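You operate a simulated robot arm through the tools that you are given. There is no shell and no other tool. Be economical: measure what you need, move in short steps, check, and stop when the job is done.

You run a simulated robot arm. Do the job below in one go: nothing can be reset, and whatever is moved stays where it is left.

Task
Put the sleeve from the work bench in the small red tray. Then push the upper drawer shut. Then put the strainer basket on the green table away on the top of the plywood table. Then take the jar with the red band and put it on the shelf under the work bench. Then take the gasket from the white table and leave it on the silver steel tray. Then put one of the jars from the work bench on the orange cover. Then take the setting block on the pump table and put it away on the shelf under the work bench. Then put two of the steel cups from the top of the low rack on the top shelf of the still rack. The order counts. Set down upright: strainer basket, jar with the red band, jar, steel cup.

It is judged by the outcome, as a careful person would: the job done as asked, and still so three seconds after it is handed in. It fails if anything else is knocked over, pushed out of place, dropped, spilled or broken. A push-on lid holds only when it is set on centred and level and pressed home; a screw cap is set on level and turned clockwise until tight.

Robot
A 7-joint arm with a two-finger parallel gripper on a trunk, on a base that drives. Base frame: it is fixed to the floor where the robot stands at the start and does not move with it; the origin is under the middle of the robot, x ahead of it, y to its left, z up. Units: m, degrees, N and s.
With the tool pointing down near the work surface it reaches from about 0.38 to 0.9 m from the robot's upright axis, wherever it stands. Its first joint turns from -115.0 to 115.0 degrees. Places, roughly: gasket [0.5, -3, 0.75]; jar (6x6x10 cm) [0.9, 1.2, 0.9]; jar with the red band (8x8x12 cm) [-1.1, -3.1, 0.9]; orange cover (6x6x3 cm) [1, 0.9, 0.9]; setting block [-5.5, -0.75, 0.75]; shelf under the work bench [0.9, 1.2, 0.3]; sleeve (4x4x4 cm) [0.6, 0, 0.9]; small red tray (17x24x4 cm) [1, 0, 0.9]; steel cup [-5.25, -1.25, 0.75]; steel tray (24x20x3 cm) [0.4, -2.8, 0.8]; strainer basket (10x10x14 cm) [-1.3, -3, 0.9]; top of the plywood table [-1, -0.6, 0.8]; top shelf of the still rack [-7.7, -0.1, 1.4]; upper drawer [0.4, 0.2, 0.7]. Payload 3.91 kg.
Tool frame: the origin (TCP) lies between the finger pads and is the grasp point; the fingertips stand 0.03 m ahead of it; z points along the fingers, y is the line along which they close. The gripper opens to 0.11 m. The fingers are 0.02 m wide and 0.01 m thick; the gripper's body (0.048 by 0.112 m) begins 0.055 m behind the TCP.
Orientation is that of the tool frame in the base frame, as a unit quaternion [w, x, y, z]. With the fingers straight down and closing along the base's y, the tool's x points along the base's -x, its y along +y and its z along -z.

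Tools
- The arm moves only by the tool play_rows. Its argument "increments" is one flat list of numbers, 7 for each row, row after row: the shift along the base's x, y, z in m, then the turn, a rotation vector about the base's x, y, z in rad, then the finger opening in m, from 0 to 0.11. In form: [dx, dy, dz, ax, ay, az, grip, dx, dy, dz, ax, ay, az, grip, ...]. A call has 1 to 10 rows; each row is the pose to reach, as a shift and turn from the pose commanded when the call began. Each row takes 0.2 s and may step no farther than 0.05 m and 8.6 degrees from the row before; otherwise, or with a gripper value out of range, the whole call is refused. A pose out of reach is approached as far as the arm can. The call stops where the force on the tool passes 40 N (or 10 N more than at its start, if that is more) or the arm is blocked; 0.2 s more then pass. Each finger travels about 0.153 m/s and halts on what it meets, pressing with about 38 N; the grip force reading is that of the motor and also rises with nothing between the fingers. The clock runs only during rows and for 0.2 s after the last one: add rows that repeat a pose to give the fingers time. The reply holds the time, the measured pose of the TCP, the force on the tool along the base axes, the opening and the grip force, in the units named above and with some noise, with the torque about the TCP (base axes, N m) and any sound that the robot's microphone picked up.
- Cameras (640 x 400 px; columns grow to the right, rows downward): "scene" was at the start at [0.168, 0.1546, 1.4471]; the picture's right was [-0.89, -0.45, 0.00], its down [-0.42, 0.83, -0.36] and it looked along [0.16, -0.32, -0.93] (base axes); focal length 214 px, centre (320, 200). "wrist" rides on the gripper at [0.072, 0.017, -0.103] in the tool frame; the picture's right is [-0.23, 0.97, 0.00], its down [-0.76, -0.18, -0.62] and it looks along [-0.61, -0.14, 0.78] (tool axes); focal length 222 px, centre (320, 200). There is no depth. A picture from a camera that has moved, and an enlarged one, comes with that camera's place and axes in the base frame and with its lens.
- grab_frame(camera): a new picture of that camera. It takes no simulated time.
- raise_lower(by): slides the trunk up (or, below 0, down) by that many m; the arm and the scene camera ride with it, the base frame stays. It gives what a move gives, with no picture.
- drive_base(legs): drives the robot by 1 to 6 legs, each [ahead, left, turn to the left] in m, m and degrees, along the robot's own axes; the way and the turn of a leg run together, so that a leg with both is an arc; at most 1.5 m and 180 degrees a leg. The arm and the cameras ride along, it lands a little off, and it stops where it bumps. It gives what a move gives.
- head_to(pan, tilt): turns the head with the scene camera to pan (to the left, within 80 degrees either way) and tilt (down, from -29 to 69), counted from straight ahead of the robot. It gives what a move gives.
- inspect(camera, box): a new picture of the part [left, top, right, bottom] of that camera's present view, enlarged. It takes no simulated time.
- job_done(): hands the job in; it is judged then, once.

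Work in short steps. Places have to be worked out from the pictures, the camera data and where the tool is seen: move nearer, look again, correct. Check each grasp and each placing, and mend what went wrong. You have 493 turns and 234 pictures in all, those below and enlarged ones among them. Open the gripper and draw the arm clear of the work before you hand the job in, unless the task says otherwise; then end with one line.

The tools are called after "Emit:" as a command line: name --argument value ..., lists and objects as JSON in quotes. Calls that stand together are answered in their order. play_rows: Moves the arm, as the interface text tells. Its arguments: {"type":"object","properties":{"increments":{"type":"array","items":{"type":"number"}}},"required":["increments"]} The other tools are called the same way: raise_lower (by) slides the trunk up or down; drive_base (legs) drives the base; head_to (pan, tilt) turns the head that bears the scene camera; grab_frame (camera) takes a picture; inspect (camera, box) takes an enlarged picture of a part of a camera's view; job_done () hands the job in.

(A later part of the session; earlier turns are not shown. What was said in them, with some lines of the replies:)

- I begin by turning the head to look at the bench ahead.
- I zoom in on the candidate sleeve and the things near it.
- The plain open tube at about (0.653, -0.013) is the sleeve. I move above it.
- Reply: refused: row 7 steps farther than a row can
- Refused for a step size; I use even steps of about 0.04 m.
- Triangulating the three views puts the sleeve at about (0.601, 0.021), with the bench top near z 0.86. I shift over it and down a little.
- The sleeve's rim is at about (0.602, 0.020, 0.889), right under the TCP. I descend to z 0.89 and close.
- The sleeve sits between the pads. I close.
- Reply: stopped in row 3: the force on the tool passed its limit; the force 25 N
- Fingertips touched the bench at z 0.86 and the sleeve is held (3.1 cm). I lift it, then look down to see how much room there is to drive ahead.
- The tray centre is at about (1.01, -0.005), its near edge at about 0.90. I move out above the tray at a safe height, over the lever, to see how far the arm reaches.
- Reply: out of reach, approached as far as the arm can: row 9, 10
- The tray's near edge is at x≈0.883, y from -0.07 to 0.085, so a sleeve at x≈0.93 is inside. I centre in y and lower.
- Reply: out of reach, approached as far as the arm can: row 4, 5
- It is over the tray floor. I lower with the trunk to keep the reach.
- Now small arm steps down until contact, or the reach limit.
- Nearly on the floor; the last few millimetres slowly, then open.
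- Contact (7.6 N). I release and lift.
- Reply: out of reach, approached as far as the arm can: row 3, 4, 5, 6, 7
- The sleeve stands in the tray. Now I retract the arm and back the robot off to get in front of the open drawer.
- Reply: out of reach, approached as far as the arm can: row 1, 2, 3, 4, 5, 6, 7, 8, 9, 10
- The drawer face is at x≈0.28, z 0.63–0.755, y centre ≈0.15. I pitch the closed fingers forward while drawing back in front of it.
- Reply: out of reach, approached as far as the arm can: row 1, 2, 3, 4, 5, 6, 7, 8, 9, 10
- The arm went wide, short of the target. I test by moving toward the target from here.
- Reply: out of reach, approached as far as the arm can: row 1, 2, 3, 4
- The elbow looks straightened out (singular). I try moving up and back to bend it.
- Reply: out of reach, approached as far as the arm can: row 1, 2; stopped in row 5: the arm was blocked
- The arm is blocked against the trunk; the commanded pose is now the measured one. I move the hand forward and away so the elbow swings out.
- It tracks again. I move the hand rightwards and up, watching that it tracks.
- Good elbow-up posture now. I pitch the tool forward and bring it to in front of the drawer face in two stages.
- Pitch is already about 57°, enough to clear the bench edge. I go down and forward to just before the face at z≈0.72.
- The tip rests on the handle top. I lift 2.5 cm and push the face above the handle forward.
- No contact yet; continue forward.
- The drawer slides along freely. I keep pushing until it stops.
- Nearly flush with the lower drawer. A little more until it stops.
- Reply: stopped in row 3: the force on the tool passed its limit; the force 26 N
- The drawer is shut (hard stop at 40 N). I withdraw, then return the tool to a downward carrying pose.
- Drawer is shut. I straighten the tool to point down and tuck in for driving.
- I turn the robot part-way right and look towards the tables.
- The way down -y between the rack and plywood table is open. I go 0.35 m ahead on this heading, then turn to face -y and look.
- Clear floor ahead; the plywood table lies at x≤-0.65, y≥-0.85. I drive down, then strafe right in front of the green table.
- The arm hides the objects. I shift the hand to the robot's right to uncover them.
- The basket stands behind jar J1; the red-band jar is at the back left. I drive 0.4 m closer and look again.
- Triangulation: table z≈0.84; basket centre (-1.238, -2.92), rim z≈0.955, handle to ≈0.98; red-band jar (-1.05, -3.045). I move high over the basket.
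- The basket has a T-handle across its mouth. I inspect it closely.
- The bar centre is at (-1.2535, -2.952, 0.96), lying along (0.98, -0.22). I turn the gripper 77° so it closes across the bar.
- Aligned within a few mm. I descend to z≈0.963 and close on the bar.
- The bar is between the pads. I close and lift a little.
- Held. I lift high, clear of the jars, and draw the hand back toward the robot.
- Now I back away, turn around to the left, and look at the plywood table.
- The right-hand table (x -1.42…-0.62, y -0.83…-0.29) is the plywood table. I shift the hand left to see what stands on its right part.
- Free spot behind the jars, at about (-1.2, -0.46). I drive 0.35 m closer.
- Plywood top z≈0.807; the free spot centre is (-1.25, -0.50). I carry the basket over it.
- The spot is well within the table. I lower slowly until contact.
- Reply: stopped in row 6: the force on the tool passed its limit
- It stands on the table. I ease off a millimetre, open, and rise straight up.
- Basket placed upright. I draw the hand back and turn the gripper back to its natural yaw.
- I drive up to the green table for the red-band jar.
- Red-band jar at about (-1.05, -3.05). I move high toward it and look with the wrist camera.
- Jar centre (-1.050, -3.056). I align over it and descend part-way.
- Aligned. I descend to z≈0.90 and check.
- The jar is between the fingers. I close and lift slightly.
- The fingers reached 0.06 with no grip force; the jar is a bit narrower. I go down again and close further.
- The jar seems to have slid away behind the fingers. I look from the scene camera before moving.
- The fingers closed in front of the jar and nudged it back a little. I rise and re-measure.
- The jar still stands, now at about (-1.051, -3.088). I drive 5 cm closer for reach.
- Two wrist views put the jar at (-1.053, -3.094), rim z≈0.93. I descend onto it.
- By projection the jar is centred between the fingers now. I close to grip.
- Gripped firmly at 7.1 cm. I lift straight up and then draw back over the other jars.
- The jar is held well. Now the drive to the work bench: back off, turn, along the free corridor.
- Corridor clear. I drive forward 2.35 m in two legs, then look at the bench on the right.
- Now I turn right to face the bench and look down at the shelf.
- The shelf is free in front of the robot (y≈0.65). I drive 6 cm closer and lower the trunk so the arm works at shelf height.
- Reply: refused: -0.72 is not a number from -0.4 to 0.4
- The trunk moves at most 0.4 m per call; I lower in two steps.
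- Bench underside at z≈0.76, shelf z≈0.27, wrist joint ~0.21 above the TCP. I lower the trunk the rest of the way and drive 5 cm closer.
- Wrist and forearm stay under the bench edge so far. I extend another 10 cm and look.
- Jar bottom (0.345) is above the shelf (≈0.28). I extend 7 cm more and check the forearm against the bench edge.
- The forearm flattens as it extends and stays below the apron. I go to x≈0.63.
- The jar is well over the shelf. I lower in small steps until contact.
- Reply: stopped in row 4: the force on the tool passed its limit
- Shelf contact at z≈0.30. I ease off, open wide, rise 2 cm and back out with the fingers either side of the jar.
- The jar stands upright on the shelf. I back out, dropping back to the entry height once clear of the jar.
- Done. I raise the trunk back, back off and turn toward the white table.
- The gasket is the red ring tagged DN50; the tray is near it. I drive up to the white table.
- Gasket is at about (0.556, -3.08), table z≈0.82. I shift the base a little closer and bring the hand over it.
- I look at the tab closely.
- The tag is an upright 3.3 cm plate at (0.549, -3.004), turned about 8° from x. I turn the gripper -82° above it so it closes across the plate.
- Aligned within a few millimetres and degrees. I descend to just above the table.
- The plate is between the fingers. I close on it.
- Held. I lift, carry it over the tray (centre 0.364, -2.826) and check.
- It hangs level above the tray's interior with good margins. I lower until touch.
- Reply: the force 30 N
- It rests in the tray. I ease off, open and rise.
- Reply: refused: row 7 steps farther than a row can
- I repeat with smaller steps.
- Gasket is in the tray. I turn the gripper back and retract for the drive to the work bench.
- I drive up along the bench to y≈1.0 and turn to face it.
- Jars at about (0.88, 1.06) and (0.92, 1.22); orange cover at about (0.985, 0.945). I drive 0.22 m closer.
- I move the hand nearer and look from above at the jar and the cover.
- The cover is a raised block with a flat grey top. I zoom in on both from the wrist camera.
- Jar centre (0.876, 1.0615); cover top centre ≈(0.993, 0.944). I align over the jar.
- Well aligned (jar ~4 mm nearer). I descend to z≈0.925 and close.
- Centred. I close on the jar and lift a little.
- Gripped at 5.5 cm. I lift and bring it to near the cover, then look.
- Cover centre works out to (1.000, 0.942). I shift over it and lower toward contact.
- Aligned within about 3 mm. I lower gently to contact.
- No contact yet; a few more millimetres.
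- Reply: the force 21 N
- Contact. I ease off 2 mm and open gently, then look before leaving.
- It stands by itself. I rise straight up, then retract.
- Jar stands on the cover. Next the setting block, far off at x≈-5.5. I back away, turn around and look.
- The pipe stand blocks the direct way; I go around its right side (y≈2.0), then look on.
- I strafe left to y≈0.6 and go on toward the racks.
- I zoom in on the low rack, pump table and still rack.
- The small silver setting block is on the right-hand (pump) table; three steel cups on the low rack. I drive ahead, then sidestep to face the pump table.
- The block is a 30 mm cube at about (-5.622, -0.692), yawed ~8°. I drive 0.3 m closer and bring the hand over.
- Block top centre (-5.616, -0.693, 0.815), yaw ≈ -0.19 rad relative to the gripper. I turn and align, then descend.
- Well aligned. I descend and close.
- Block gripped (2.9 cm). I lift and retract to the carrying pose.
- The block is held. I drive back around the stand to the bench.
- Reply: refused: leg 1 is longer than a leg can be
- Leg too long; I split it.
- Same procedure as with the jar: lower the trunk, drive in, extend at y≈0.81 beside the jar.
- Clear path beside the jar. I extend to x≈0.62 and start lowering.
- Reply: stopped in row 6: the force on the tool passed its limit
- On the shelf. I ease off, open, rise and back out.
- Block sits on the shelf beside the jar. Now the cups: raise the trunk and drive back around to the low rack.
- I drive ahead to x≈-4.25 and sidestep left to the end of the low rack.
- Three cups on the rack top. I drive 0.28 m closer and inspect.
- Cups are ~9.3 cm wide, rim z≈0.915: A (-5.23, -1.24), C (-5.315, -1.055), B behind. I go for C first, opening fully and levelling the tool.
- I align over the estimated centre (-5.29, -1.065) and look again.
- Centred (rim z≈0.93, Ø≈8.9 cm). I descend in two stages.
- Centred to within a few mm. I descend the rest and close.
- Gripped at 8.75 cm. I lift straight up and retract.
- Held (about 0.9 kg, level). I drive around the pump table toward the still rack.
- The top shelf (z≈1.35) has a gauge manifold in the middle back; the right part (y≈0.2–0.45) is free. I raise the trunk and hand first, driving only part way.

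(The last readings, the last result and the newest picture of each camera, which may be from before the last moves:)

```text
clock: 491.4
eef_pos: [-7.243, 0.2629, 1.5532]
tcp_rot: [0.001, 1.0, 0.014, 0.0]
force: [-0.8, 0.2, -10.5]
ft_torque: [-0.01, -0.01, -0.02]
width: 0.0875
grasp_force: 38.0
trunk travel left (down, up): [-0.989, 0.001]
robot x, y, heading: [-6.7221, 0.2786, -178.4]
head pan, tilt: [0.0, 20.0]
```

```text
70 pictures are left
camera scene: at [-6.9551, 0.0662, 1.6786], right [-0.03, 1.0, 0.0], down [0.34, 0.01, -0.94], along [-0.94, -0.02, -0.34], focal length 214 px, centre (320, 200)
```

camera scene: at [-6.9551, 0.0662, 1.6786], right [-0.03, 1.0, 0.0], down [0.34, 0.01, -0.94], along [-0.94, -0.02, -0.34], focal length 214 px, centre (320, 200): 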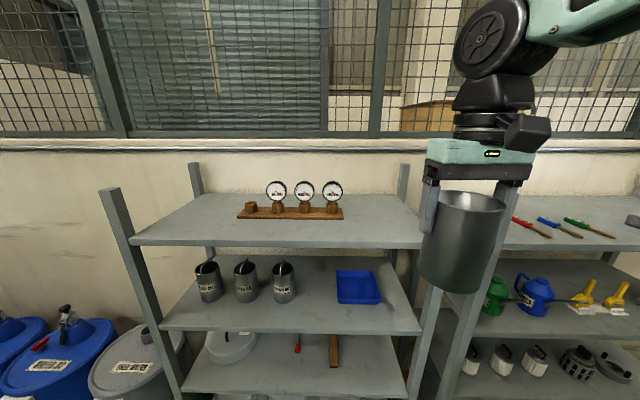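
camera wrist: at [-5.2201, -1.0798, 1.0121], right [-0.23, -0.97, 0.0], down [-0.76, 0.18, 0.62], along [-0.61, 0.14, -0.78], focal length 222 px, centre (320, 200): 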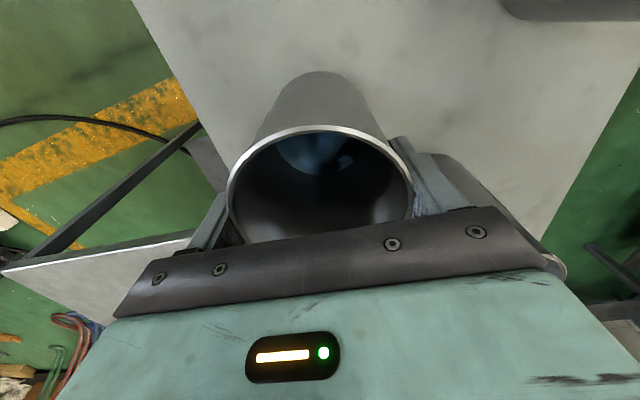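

Shelf front x≈-7.52, z≈1.354; free right region y 0.14–0.36. Cup goes to (-7.64, 0.245). I drive 0.2 m more and extend.

Emit:
drive_base --legs '[[0.2, 0, -1.5]]'

Emit:
head_to --pan -10 --tilt 30

Emit:
play_rows --increments '[-0.04, -0.003, 0, 0, 0, 0, 0.07, -0.08, -0.006, 0, 0, 0, 0, 0.07, -0.12, -0.01, 0, 0, 0, 0, 0.07]'

Emit:
grab_frame --camera "scene"

Emit:
grab_frame --camera "wrist"

```text
clock: 492.9
eef_pos: [-7.4413, 0.2753, 1.5526]
tcp_rot: [0.002, 1.0, 0.002, 0.0]
force: [0.5, 0.6, -9.3]
ft_torque: [-0.03, 0.01, -0.01]
width: 0.0875
grasp_force: 37.6
trunk travel left (down, up): [-0.989, 0.001]
robot x, y, heading: [-6.9223, 0.2758, 180.3]
head pan, tilt: [0.0, 20.0]
```

```text
clock: 493.7
eef_pos: [-7.4427, 0.2747, 1.5519]
tcp_rot: [0.0, 1.0, 0.0, -0.001]
force: [-0.1, 0.0, -10.5]
ft_torque: [0.0, 0.0, -0.01]
width: 0.0877
grasp_force: 38.4
trunk travel left (down, up): [-0.989, 0.001]
robot x, y, heading: [-6.9224, 0.2778, 180.0]
head pan, tilt: [-10.0, 30.0]
```

```text
clock: 494.5
eef_pos: [-7.562, 0.2633, 1.5523]
tcp_rot: [0.001, 1.0, 0.0, 0.0]
force: [0.3, 0.8, -10.5]
ft_torque: [0.0, 0.0, -0.01]
width: 0.0872
grasp_force: 38.4
trunk travel left (down, up): [-0.989, 0.001]
robot x, y, heading: [-6.9234, 0.2746, 179.9]
head pan, tilt: [-10.0, 30.0]
```

```text
69 pictures are left
camera scene: at [-7.1554, 0.0856, 1.6625], right [0.17, 0.98, 0.0], down [0.49, -0.09, -0.87], along [-0.85, 0.15, -0.5], focal length 214 px, centre (320, 200)
```

scene: 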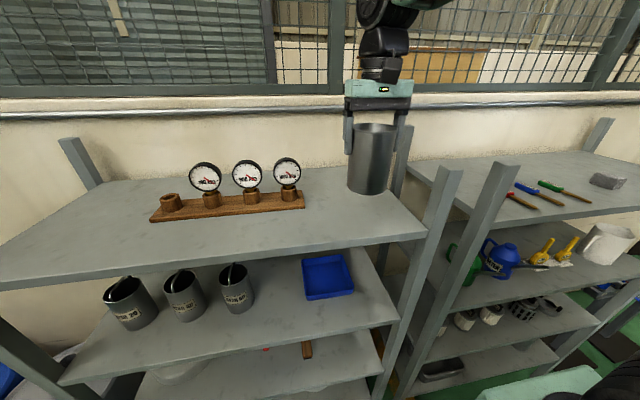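

```text
68 pictures are left
camera wrist: at [-7.4898, 0.2477, 1.6567], right [-0.23, -0.97, 0.0], down [-0.76, 0.18, 0.62], along [-0.61, 0.14, -0.78], focal length 222 px, centre (320, 200)
```

wrist: 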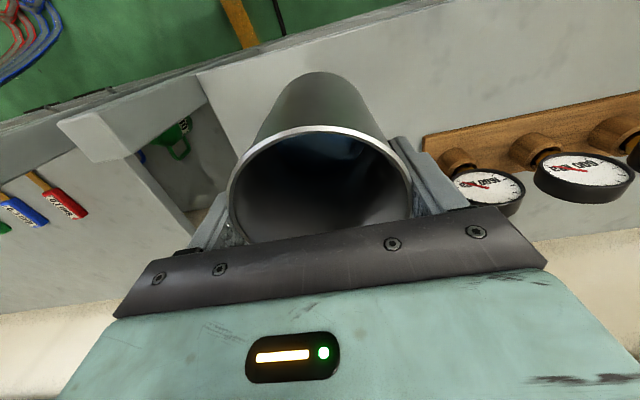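

Free strip is y 0.14–0.44. I move to (-7.64, 0.28) and lower in steps.

Emit:
play_rows --increments '[-0.04, 0.008, 0, 0, 0, 0, 0.07, -0.078, 0.017, 0, 0, 0, 0, 0.07, -0.078, 0.017, -0.03, 0, 0, 0, 0.07, -0.078, 0.017, -0.055, 0, 0, 0, 0.07]'

Emit:
grab_frame --camera "scene"

```text
clock: 495.5
eef_pos: [-7.6392, 0.2804, 1.4975]
tcp_rot: [0.0, 1.0, 0.002, 0.001]
force: [0.3, 0.1, -9.5]
ft_torque: [0.0, 0.06, 0.01]
width: 0.0875
grasp_force: 37.8
trunk travel left (down, up): [-0.989, 0.001]
robot x, y, heading: [-6.9245, 0.2743, 180.1]
head pan, tilt: [-10.0, 30.0]
```

```text
67 pictures are left
camera scene: at [-7.1554, 0.0854, 1.6625], right [0.17, 0.98, 0.0], down [0.49, -0.09, -0.87], along [-0.85, 0.15, -0.5], focal length 214 px, centre (320, 200)
```

scene: 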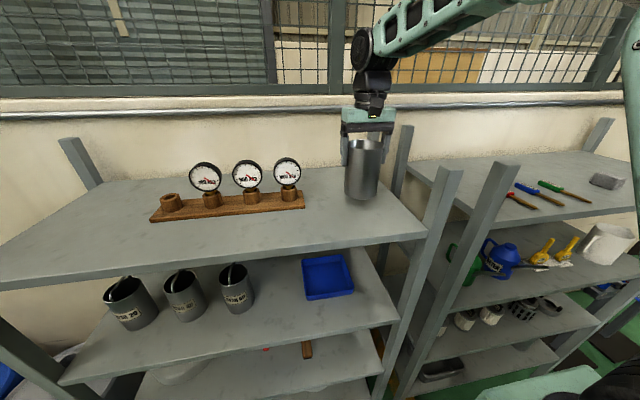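

Well inside the shelf. I lower gently to contact.

Emit:
play_rows --increments '[0, 0, -0.008, 0, 0, 0, 0.07, 0, 0, -0.014, 0, 0, 0, 0.07, 0, 0, -0.02, 0, 0, 0, 0.07, 0, 0, -0.025, 0, 0, 0, 0.07, 0, 0, -0.03, 0, 0, 0, 0.07, 0, 0, -0.035, 0, 0, 0, 0.07]'

```text
clock: 496.9
eef_pos: [-7.639, 0.281, 1.4624]
tcp_rot: [0.0, 1.0, 0.003, 0.0]
force: [-0.6, 0.6, -9.4]
ft_torque: [0.01, -0.02, 0.02]
width: 0.0877
grasp_force: 37.6
trunk travel left (down, up): [-0.989, 0.001]
robot x, y, heading: [-6.9242, 0.2743, 179.9]
head pan, tilt: [-10.0, 30.0]
```

Not yet in contact; a bit further.

Emit:
play_rows --increments '[0, 0, -0.005, 0, 0, 0, 0.07, 0, 0, -0.01, 0, 0, 0, 0.07, 0, 0, -0.015, 0, 0, 0, 0.07, 0, 0, -0.02, 0, 0, 0, 0.07, 0, 0, -0.025, 0, 0, 0, 0.07, 0, 0, -0.03, 0, 0, 0, 0.07]'

Emit:
inspect --camera "scene" --box '[300, 120, 460, 240]'

```text
clock: 498.3
eef_pos: [-7.6382, 0.282, 1.4334]
tcp_rot: [0.001, 1.0, 0.002, -0.003]
force: [2.5, -1.9, 37.8]
ft_torque: [1.06, 0.12, 0.19]
width: 0.0876
grasp_force: 38.0
trunk travel left (down, up): [-0.989, 0.001]
robot x, y, heading: [-6.9261, 0.2763, 180.3]
head pan, tilt: [-10.0, 30.0]
```

```text
3.33 times, centred on (380, 180) of scene
camera zoom: at [-7.153, 0.0852, 1.6631], right [0.17, 0.98, 0.0], down [0.49, -0.09, -0.87], along [-0.85, 0.15, -0.5], focal length 715 px, centre (120, 267)
```

zoom: 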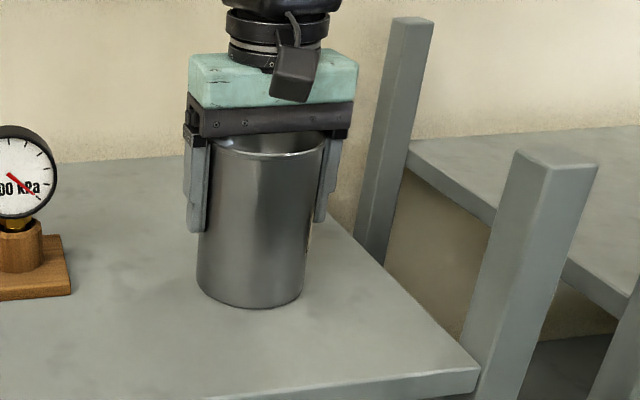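

On the shelf. I ease up, open, rise and retract.

Emit:
play_rows --increments '[0, 0, 0.004, 0, 0, 0, 0.07, 0, 0, 0.004, 0, 0, 0, 0.09, 0, 0, 0.004, 0, 0, 0, 0.11, 0, 0, 0.004, 0, 0, 0, 0.11, 0, 0, 0.03, 0, 0, 0, 0.11, 0, 0, 0.07, 0, 0, 0, 0.11, 0, 0, 0.11, 0, 0, 0, 0.11, 0.04, 0, 0.12, 0, 0, 0, 0.11, 0.08, 0, 0.12, 0, 0, 0, 0.11, 0.12, 0, 0.12, 0, 0, 0, 0.11]'

Emit:
grab_frame --camera "scene"

```text
clock: 500.5
eef_pos: [-7.5175, 0.2807, 1.5495]
tcp_rot: [-0.001, 1.0, 0.001, 0.001]
force: [0.5, -0.2, -0.2]
ft_torque: [0.01, 0.02, 0.01]
width: 0.1099
grasp_force: 0.1
trunk travel left (down, up): [-0.989, 0.001]
robot x, y, heading: [-6.9203, 0.2764, 180.1]
head pan, tilt: [-10.0, 30.0]
```

```text
65 pictures are left
camera scene: at [-7.1554, 0.0854, 1.6626], right [0.17, 0.98, 0.0], down [0.49, -0.09, -0.87], along [-0.85, 0.15, -0.5], focal length 214 px, centre (320, 200)
```

scene: 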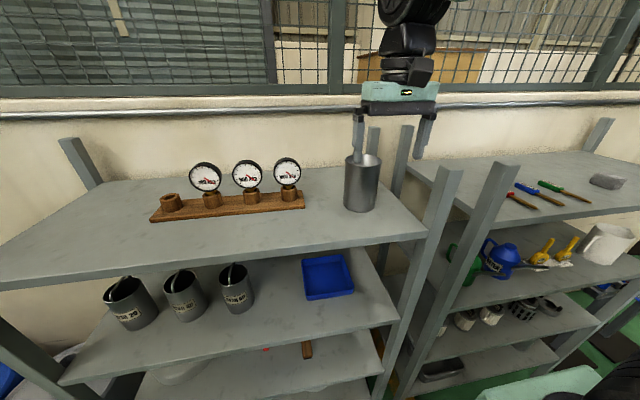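

First cup stands on the shelf. I back out and return to the low rack for cup A.

Emit:
drive_base --legs '[[-1.5, 0, 0], [-1.2, 0, 0], [0, 1.41, 0], [0.28, 0, 0]]'

Emit:
raise_lower --by -0.2

Emit:
head_to --pan 0 --tilt 45

Emit:
grab_frame --camera "scene"

Emit:
grab_frame --camera "wrist"

```text
clock: 521.8
eef_pos: [-5.0205, -1.1511, 1.5502]
tcp_rot: [0.002, 0.999, 0.035, 0.0]
force: [0.0, 0.1, -0.8]
ft_torque: [0.01, 0.01, 0.0]
width: 0.1102
grasp_force: 0.1
trunk travel left (down, up): [-0.989, 0.001]
robot x, y, heading: [-4.4304, -1.1178, -176.3]
head pan, tilt: [-10.0, 30.0]
```

```text
clock: 524.0
eef_pos: [-5.0197, -1.1518, 1.3507]
tcp_rot: [0.002, 0.999, 0.034, 0.0]
force: [-0.5, -0.3, 0.5]
ft_torque: [0.03, -0.02, 0.0]
width: 0.1098
grasp_force: 0.0
trunk travel left (down, up): [-0.789, 0.201]
robot x, y, heading: [-4.4263, -1.1164, -176.2]
head pan, tilt: [-10.0, 30.0]
```

```text
clock: 524.7
eef_pos: [-5.0204, -1.1522, 1.3501]
tcp_rot: [0.001, 0.999, 0.034, 0.0]
force: [-0.2, -0.1, 0.1]
ft_torque: [-0.02, -0.02, 0.02]
width: 0.11
grasp_force: 0.1
trunk travel left (down, up): [-0.789, 0.201]
robot x, y, heading: [-4.4297, -1.1171, -176.2]
head pan, tilt: [0.0, 45.0]
```

```text
64 pictures are left
camera scene: at [-4.6366, -1.3379, 1.44], right [-0.07, 1.0, 0.0], down [0.71, 0.05, -0.71], along [-0.71, -0.05, -0.71], focal length 214 px, centre (320, 200)
```

scene: 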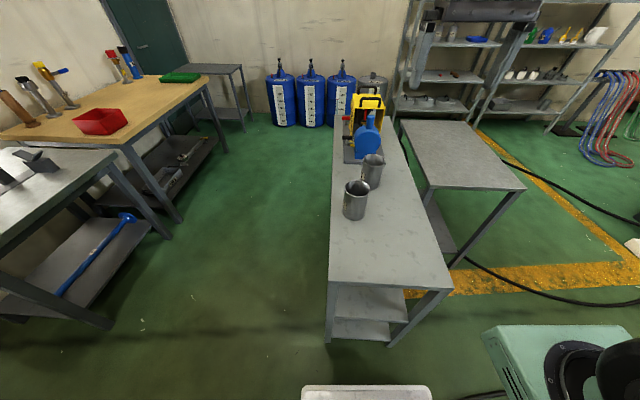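

```text
63 pictures are left
camera wrist: at [-4.947, -1.1635, 1.4546], right [-0.16, -0.99, 0.0], down [-0.77, 0.13, 0.62], along [-0.62, 0.1, -0.78], focal length 222 px, centre (320, 200)
```

wrist: 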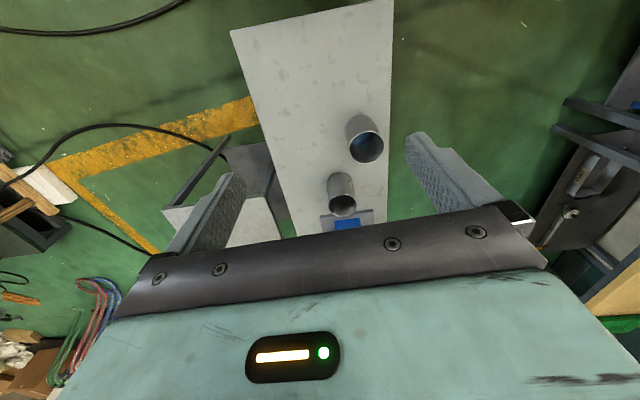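

I straighten the heading, move slightly closer, and bring the hand over cup A at about (-5.212, -1.244).

Emit:
drive_base --legs '[[0.08, 0.05, -3.8]]'

Emit:
grab_frame --camera "wrist"

```text
clock: 525.9
eef_pos: [-5.1001, -1.1649, 1.3504]
tcp_rot: [0.0, 1.0, 0.001, 0.0]
force: [-0.3, -0.2, -1.2]
ft_torque: [-0.03, -0.03, -0.01]
width: 0.11
grasp_force: 0.1
trunk travel left (down, up): [-0.789, 0.201]
robot x, y, heading: [-4.505, -1.1722, 179.6]
head pan, tilt: [0.0, 45.0]
```

```text
62 pictures are left
camera wrist: at [-5.0274, -1.1808, 1.4546], right [-0.23, -0.97, 0.0], down [-0.76, 0.18, 0.62], along [-0.61, 0.14, -0.78], focal length 222 px, centre (320, 200)
```

wrist: 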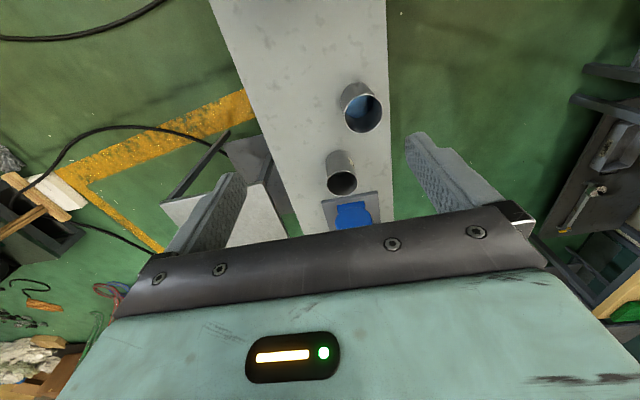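

Consistent: cup A rim centre (-5.211, -1.241). I go over it.

Emit:
play_rows --increments '[-0.02, -0.012, -0.03, 0, 0, 0, 0.11, -0.04, -0.025, -0.06, 0, 0, 0, 0.11, -0.06, -0.038, -0.09, 0, 0, 0, 0.11, -0.08, -0.05, -0.12, 0, 0, 0, 0.11, -0.1, -0.064, -0.15, 0, 0, 0, 0.11, -0.111, -0.076, -0.19, 0, 0, 0, 0.11, -0.111, -0.076, -0.235, 0, 0, 0, 0.11, -0.111, -0.076, -0.275, 0, 0, 0, 0.11, -0.111, -0.076, -0.3, 0, 0, 0, 0.11]'

Emit:
grab_frame --camera "wrist"

```text
clock: 527.9
eef_pos: [-5.2108, -1.2417, 1.052]
tcp_rot: [0.001, 1.0, 0.001, -0.002]
force: [-0.4, 0.6, 0.1]
ft_torque: [0.01, 0.0, 0.03]
width: 0.1099
grasp_force: 0.1
trunk travel left (down, up): [-0.789, 0.201]
robot x, y, heading: [-4.5065, -1.1729, 179.7]
head pan, tilt: [0.0, 45.0]
```

```text
61 pictures are left
camera wrist: at [-5.1384, -1.2569, 1.1559], right [-0.23, -0.97, 0.0], down [-0.76, 0.18, 0.62], along [-0.61, 0.14, -0.78], focal length 222 px, centre (320, 200)
```

wrist: 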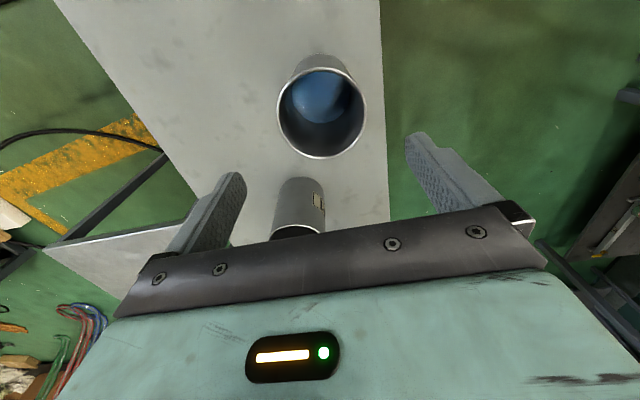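

Centred. I descend to the rim level, check, then grip.

Emit:
play_rows --increments '[0.001, -0.002, -0.03, 0, 0, 0, 0.11, 0.001, -0.002, -0.06, 0, 0, 0, 0.11, 0.001, -0.002, -0.088, 0, 0, 0, 0.11]'

Emit:
grab_frame --camera "wrist"

```text
clock: 528.6
eef_pos: [-5.2108, -1.2433, 0.9599]
tcp_rot: [0.001, 1.0, 0.001, -0.001]
force: [1.0, -1.2, 0.8]
ft_torque: [-0.03, -0.01, -0.01]
width: 0.11
grasp_force: 0.0
trunk travel left (down, up): [-0.789, 0.201]
robot x, y, heading: [-4.5055, -1.1735, 180.1]
head pan, tilt: [0.0, 45.0]
```

```text
60 pictures are left
camera wrist: at [-5.1374, -1.2592, 1.0651], right [-0.23, -0.97, 0.0], down [-0.76, 0.18, 0.62], along [-0.61, 0.14, -0.78], focal length 222 px, centre (320, 200)
```

wrist: 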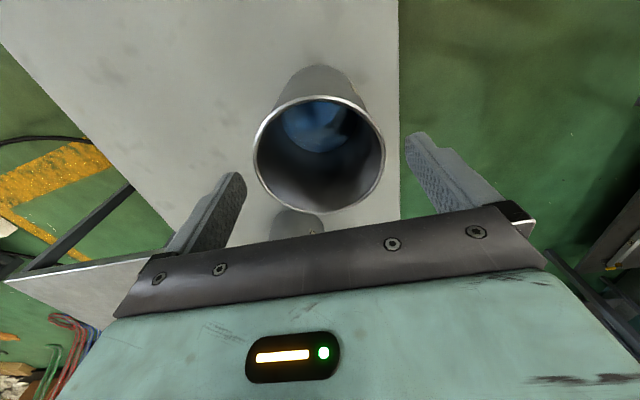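

Good. I descend and close.

Emit:
play_rows --increments '[-0.001, 0, -0.02, 0, 0, 0, 0.11, -0.001, 0, -0.04, 0, 0, 0, 0.11, -0.001, 0, -0.053, 0, 0, 0, 0.11, -0.001, 0, -0.053, 0, 0, 0, 0.09, -0.001, 0, -0.053, 0, 0, 0, 0.07, -0.001, 0, -0.053, 0, 0, 0, 0.07]'

```text
clock: 530.0
eef_pos: [-5.2113, -1.2422, 0.908]
tcp_rot: [0.001, 1.0, 0.001, 0.0]
force: [0.1, 1.8, 0.1]
ft_torque: [0.49, 0.28, -0.06]
width: 0.0873
grasp_force: 37.9
trunk travel left (down, up): [-0.789, 0.201]
robot x, y, heading: [-4.5032, -1.169, 179.6]
head pan, tilt: [0.0, 45.0]
```

Gripped. I lift and retract to the carrying pose.

Emit:
play_rows --increments '[0, 0, 0.03, 0, 0, 0, 0.07, 0, 0, 0.07, 0, 0, 0, 0.07, 0, 0, 0.11, 0, 0, 0, 0.07, 0, 0, 0.15, 0, 0, 0, 0.07, 0, 0, 0.19, 0, 0, 0, 0.07, 0, 0, 0.23, 0, 0, 0, 0.07, 0.035, 0.015, 0.25, 0, 0, 0, 0.07, 0.07, 0.03, 0.265, 0, 0, 0, 0.07, 0.11, 0.045, 0.275, 0, 0, 0, 0.07, 0.15, 0.06, 0.285, 0, 0, 0, 0.07]'

Emit:
grab_frame --camera "scene"

Emit:
drive_base --legs '[[-0.3, 0, 0], [0, -1.44, 0], [1.5, 0, 0]]'

```text
clock: 532.2
eef_pos: [-5.0635, -1.1857, 1.1942]
tcp_rot: [-0.001, 1.0, 0.001, 0.0]
force: [-0.9, -0.6, -10.0]
ft_torque: [-0.01, -0.02, -0.03]
width: 0.0877
grasp_force: 38.0
trunk travel left (down, up): [-0.789, 0.201]
robot x, y, heading: [-4.5048, -1.1715, 179.7]
head pan, tilt: [0.0, 45.0]
```

```text
59 pictures are left
camera scene: at [-4.7305, -1.3763, 1.4397], right [0.0, 1.0, 0.0], down [0.71, 0.0, -0.71], along [-0.71, 0.0, -0.71], focal length 214 px, centre (320, 200)
```

scene: 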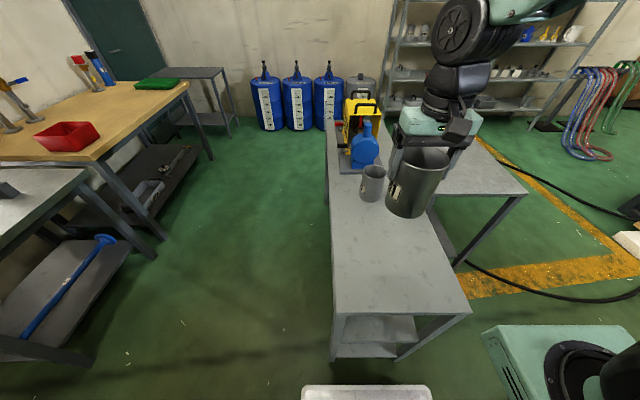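

```text
clock: 548.3
eef_pos: [-6.3084, 0.2856, 1.1948]
tcp_rot: [0.0, 1.0, -0.006, 0.001]
force: [0.0, 0.7, -9.2]
ft_torque: [-0.03, -0.02, -0.02]
width: 0.0876
grasp_force: 38.0
trunk travel left (down, up): [-0.789, 0.201]
robot x, y, heading: [-5.7529, 0.2913, 179.3]
head pan, tilt: [0.0, 45.0]
```

I raise for the top shelf, drive up, and sidestep toward its left part.

Emit:
raise_lower --by 0.2

Emit:
play_rows --increments '[0, 0, 0.04, 0, 0, 0, 0.07, 0, 0, 0.08, 0, 0, 0, 0.07, 0, 0, 0.12, 0, 0, 0, 0.07, 0, 0, 0.16, 0, 0, 0, 0.07]'

Emit:
drive_base --legs '[[0.97, 0, 0.7], [0, 0.4, 0]]'

Emit:
head_to --pan 0 --tilt 30

Emit:
grab_frame --camera "scene"

```text
clock: 550.5
eef_pos: [-6.308, 0.2859, 1.3954]
tcp_rot: [0.0, 1.0, -0.006, 0.001]
force: [-0.2, 0.7, -10.2]
ft_torque: [0.02, -0.04, 0.0]
width: 0.0873
grasp_force: 38.0
trunk travel left (down, up): [-0.989, 0.001]
robot x, y, heading: [-5.7487, 0.2925, 179.0]
head pan, tilt: [0.0, 45.0]
```

```text
clock: 551.5
eef_pos: [-6.3082, 0.2835, 1.5558]
tcp_rot: [0.0, 1.0, -0.006, 0.001]
force: [-1.1, -0.9, -10.3]
ft_torque: [0.03, -0.01, -0.01]
width: 0.0877
grasp_force: 38.3
trunk travel left (down, up): [-0.989, 0.001]
robot x, y, heading: [-5.7533, 0.2911, 179.1]
head pan, tilt: [0.0, 45.0]
```

```text
clock: 558.6
eef_pos: [-7.2645, -0.1481, 1.5555]
tcp_rot: [0.0, 1.0, 0.016, 0.0]
force: [-0.5, 1.0, -10.0]
ft_torque: [-0.02, -0.05, 0.0]
width: 0.0876
grasp_force: 38.3
trunk travel left (down, up): [-0.989, 0.001]
robot x, y, heading: [-6.706, -0.115, -178.5]
head pan, tilt: [0.0, 45.0]
```

```text
clock: 559.4
eef_pos: [-7.2643, -0.1485, 1.5559]
tcp_rot: [0.0, 1.0, 0.016, 0.0]
force: [0.3, -0.4, -10.1]
ft_torque: [-0.02, -0.02, 0.0]
width: 0.0878
grasp_force: 37.8
trunk travel left (down, up): [-0.989, 0.001]
robot x, y, heading: [-6.7065, -0.1161, -178.2]
head pan, tilt: [0.0, 30.0]
```

```text
58 pictures are left
camera scene: at [-6.9333, -0.3278, 1.6624], right [-0.03, 1.0, 0.0], down [0.5, 0.01, -0.87], along [-0.87, -0.02, -0.5], focal length 214 px, centre (320, 200)
```

scene: 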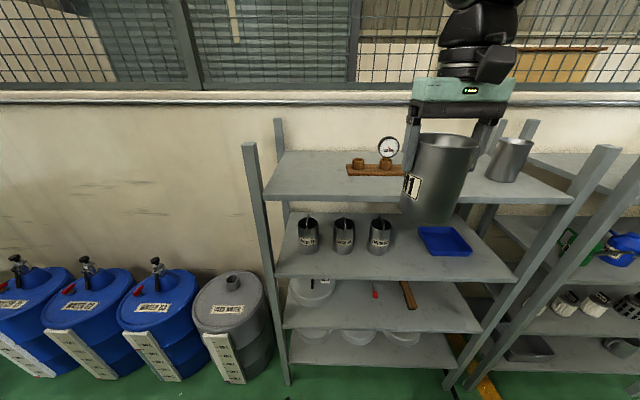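

Left region is free (y -0.50 to -0.245). I move the base a bit closer and left, then extend.

Emit:
drive_base --legs '[[0.15, 0.15, -1.8]]'

Emit:
grab_frame --camera "wrist"

```text
clock: 561.0
eef_pos: [-7.4129, -0.2825, 1.5552]
tcp_rot: [-0.001, 1.0, 0.002, 0.0]
force: [0.5, 0.3, -9.7]
ft_torque: [-0.02, -0.01, 0.02]
width: 0.0877
grasp_force: 37.7
trunk travel left (down, up): [-0.989, 0.001]
robot x, y, heading: [-6.8569, -0.2676, 180.0]
head pan, tilt: [0.0, 30.0]
```

```text
57 pictures are left
camera wrist: at [-7.3401, -0.3, 1.6601], right [-0.22, -0.97, 0.0], down [-0.76, 0.18, 0.62], along [-0.61, 0.14, -0.78], focal length 222 px, centre (320, 200)
```

wrist: 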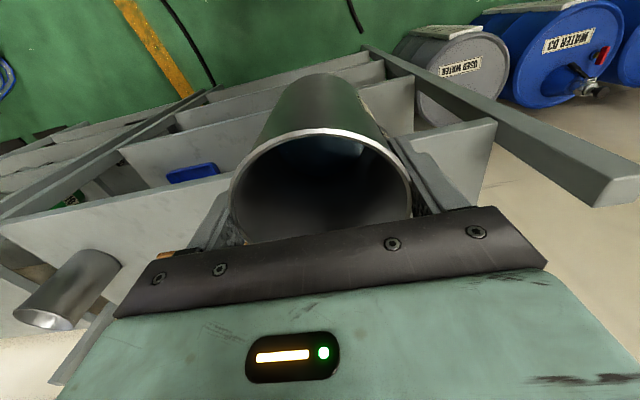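

I extend to (-7.62, -0.365) keeping clear of the post and the gauges.

Emit:
play_rows --increments '[-0.03, -0.025, 0, 0, 0, 0, 0.07, -0.06, -0.05, 0, 0, 0, 0, 0.07, -0.09, -0.083, 0, 0, 0, 0, 0.07, -0.13, -0.083, 0, 0, 0, 0, 0.07, -0.17, -0.083, 0, 0, 0, 0, 0.07, -0.207, -0.083, 0, 0, 0, 0, 0.07, -0.207, -0.083, -0.03, 0, 0, 0, 0.07]'

Emit:
grab_frame --camera "scene"

Emit:
grab_frame --camera "wrist"

```text
clock: 562.6
eef_pos: [-7.6203, -0.3677, 1.526]
tcp_rot: [-0.001, 1.0, 0.002, 0.001]
force: [0.7, -0.5, -10.9]
ft_torque: [0.06, -0.05, 0.0]
width: 0.0875
grasp_force: 37.9
trunk travel left (down, up): [-0.989, 0.001]
robot x, y, heading: [-6.8517, -0.2679, 179.9]
head pan, tilt: [0.0, 30.0]
```

```text
56 pictures are left
camera scene: at [-7.0879, -0.4736, 1.6624], right [0.0, 1.0, 0.0], down [0.5, 0.0, -0.87], along [-0.87, 0.0, -0.5], focal length 214 px, centre (320, 200)
```

scene: 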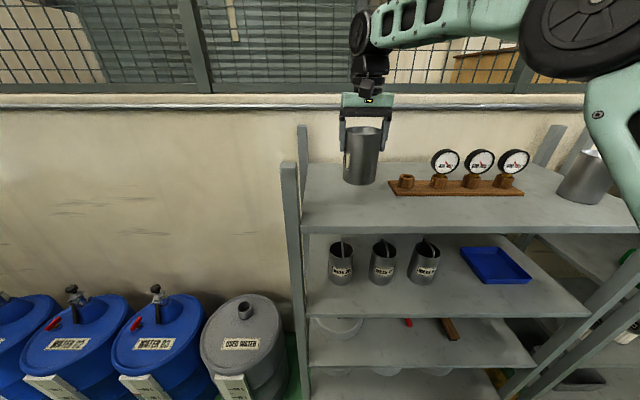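

```text
55 pictures are left
camera wrist: at [-7.5478, -0.3836, 1.6295], right [-0.22, -0.97, 0.0], down [-0.76, 0.18, 0.62], along [-0.61, 0.14, -0.78], focal length 222 px, centre (320, 200)
```

wrist: 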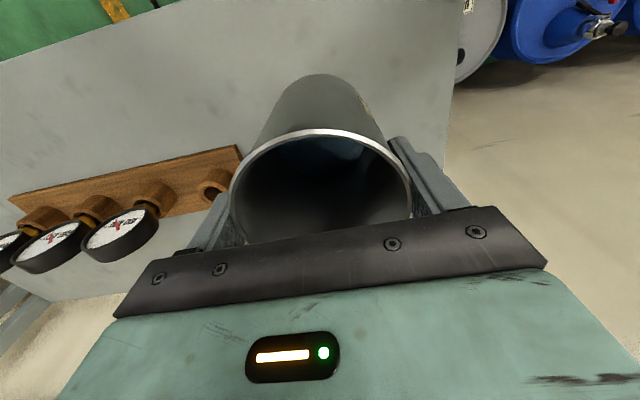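

Clear of the gauge board by ~5 cm and inside the shelf. I lower to contact.

Emit:
play_rows --increments '[0, 0, -0.03, 0, 0, 0, 0.07, 0, 0, -0.06, 0, 0, 0, 0.07, 0, 0, -0.075, 0, 0, 0, 0.07, 0, 0, -0.081, 0, 0, 0, 0.07, 0, 0, -0.086, 0, 0, 0, 0.07, 0, 0, -0.09, 0, 0, 0, 0.07]'

Emit:
inspect --camera "scene" --box '[300, 90, 460, 230]'

```text
clock: 563.8
eef_pos: [-7.6203, -0.367, 1.4496]
tcp_rot: [0.002, 1.0, 0.002, -0.007]
force: [2.1, -0.7, 13.9]
ft_torque: [0.83, -0.81, -0.11]
width: 0.0876
grasp_force: 38.1
trunk travel left (down, up): [-0.989, 0.001]
robot x, y, heading: [-6.8569, -0.2661, 180.0]
head pan, tilt: [0.0, 30.0]
stopped in row 5: the force on the tool passed its limit (the readings are from after the stop); the commanded pose is now the measured one
```

```text
2.86 times, centred on (380, 160) of scene
camera zoom: at [-7.0857, -0.4733, 1.6624], right [0.0, 1.0, 0.0], down [0.5, 0.0, -0.87], along [-0.87, 0.0, -0.5], focal length 613 px, centre (149, 314)
```

zoom: 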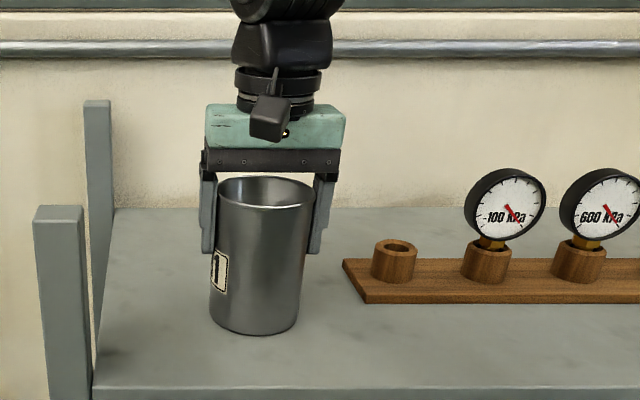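

It touches the shelf and looks upright. I open in place, then check.

Emit:
play_rows --increments '[0, 0, -0.002, 0, 0, 0, 0.07, 0, 0, -0.002, 0, 0, 0, 0.09, 0, 0, -0.002, 0, 0, 0, 0.11, 0, 0, -0.002, 0, 0, 0, 0.11]'

Emit:
inspect --camera "scene" --box '[300, 90, 460, 230]'

```text
clock: 564.8
eef_pos: [-7.6203, -0.3695, 1.446]
tcp_rot: [0.002, 1.0, 0.002, -0.005]
force: [0.4, 0.2, 0.1]
ft_torque: [-0.01, -0.01, 0.02]
width: 0.11
grasp_force: 0.1
trunk travel left (down, up): [-0.989, 0.001]
robot x, y, heading: [-6.8554, -0.2699, 179.8]
head pan, tilt: [0.0, 30.0]
```

```text
2.86 times, centred on (380, 160) of scene
camera zoom: at [-7.0868, -0.4733, 1.6626], right [0.0, 1.0, 0.0], down [0.5, 0.0, -0.87], along [-0.87, 0.0, -0.5], focal length 613 px, centre (149, 314)
```

zoom: 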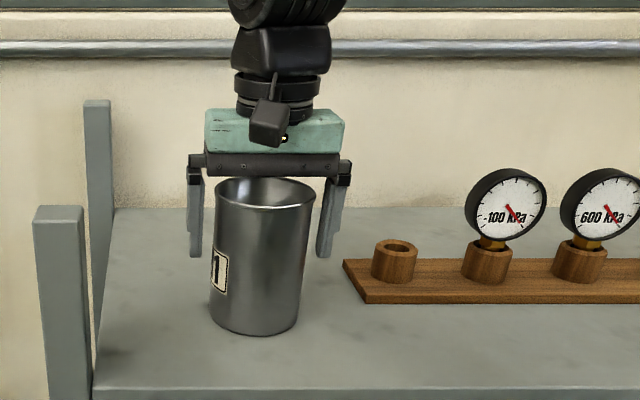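

The cup stands upright by itself. I rise straight up and draw the arm clear.

Emit:
play_rows --increments '[0, 0, 0.03, 0, 0, 0, 0.11, 0, 0, 0.07, 0, 0, 0, 0.11, 0, 0, 0.105, 0, 0, 0, 0.11, 0.04, 0, 0.11, 0, 0, 0, 0.11, 0.08, 0, 0.11, 0, 0, 0, 0.11, 0.12, 0, 0.11, 0, 0, 0, 0.11, 0.16, 0.02, 0.11, 0, 0, 0, 0.11, 0.2, 0.04, 0.11, 0, 0, 0, 0.11]'

Emit:
drive_base --legs '[[-0.25, 0, 0]]'

Emit:
grab_frame --camera "scene"

```text
clock: 566.6
eef_pos: [-7.4211, -0.3285, 1.5544]
tcp_rot: [0.002, 1.0, 0.002, -0.004]
force: [-0.2, 0.3, 0.5]
ft_torque: [0.0, -0.03, 0.0]
width: 0.11
grasp_force: 0.1
trunk travel left (down, up): [-0.989, 0.001]
robot x, y, heading: [-6.8566, -0.2713, -179.9]
head pan, tilt: [0.0, 30.0]
```

```text
clock: 568.4
eef_pos: [-7.1723, -0.3305, 1.5579]
tcp_rot: [0.002, 1.0, 0.004, -0.004]
force: [0.4, 0.2, -0.4]
ft_torque: [0.02, 0.0, 0.03]
width: 0.1103
grasp_force: 0.0
trunk travel left (down, up): [-0.989, 0.001]
robot x, y, heading: [-6.6058, -0.2661, -179.9]
head pan, tilt: [0.0, 30.0]
```

```text
52 pictures are left
camera scene: at [-6.8369, -0.4739, 1.6625], right [0.0, 1.0, 0.0], down [0.5, 0.0, -0.87], along [-0.87, 0.0, -0.5], focal length 214 px, centre (320, 200)
```

scene: 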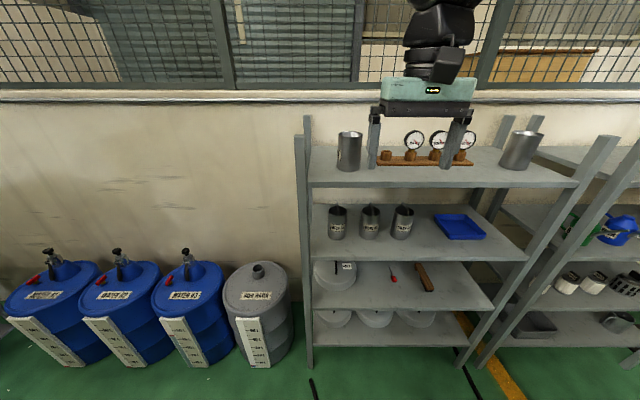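

Both cups stand on the still rack's top shelf, every earlier placing was checked, and the gripper is open and clear. I hand the job in.

Emit:
job_done

```text
The job is handed in.
```

All eight steps were done in the order asked, and the job is handed in; the one slip was that my first grasp nudged the red-band jar back a few centimetres on the green table, where it stayed upright.
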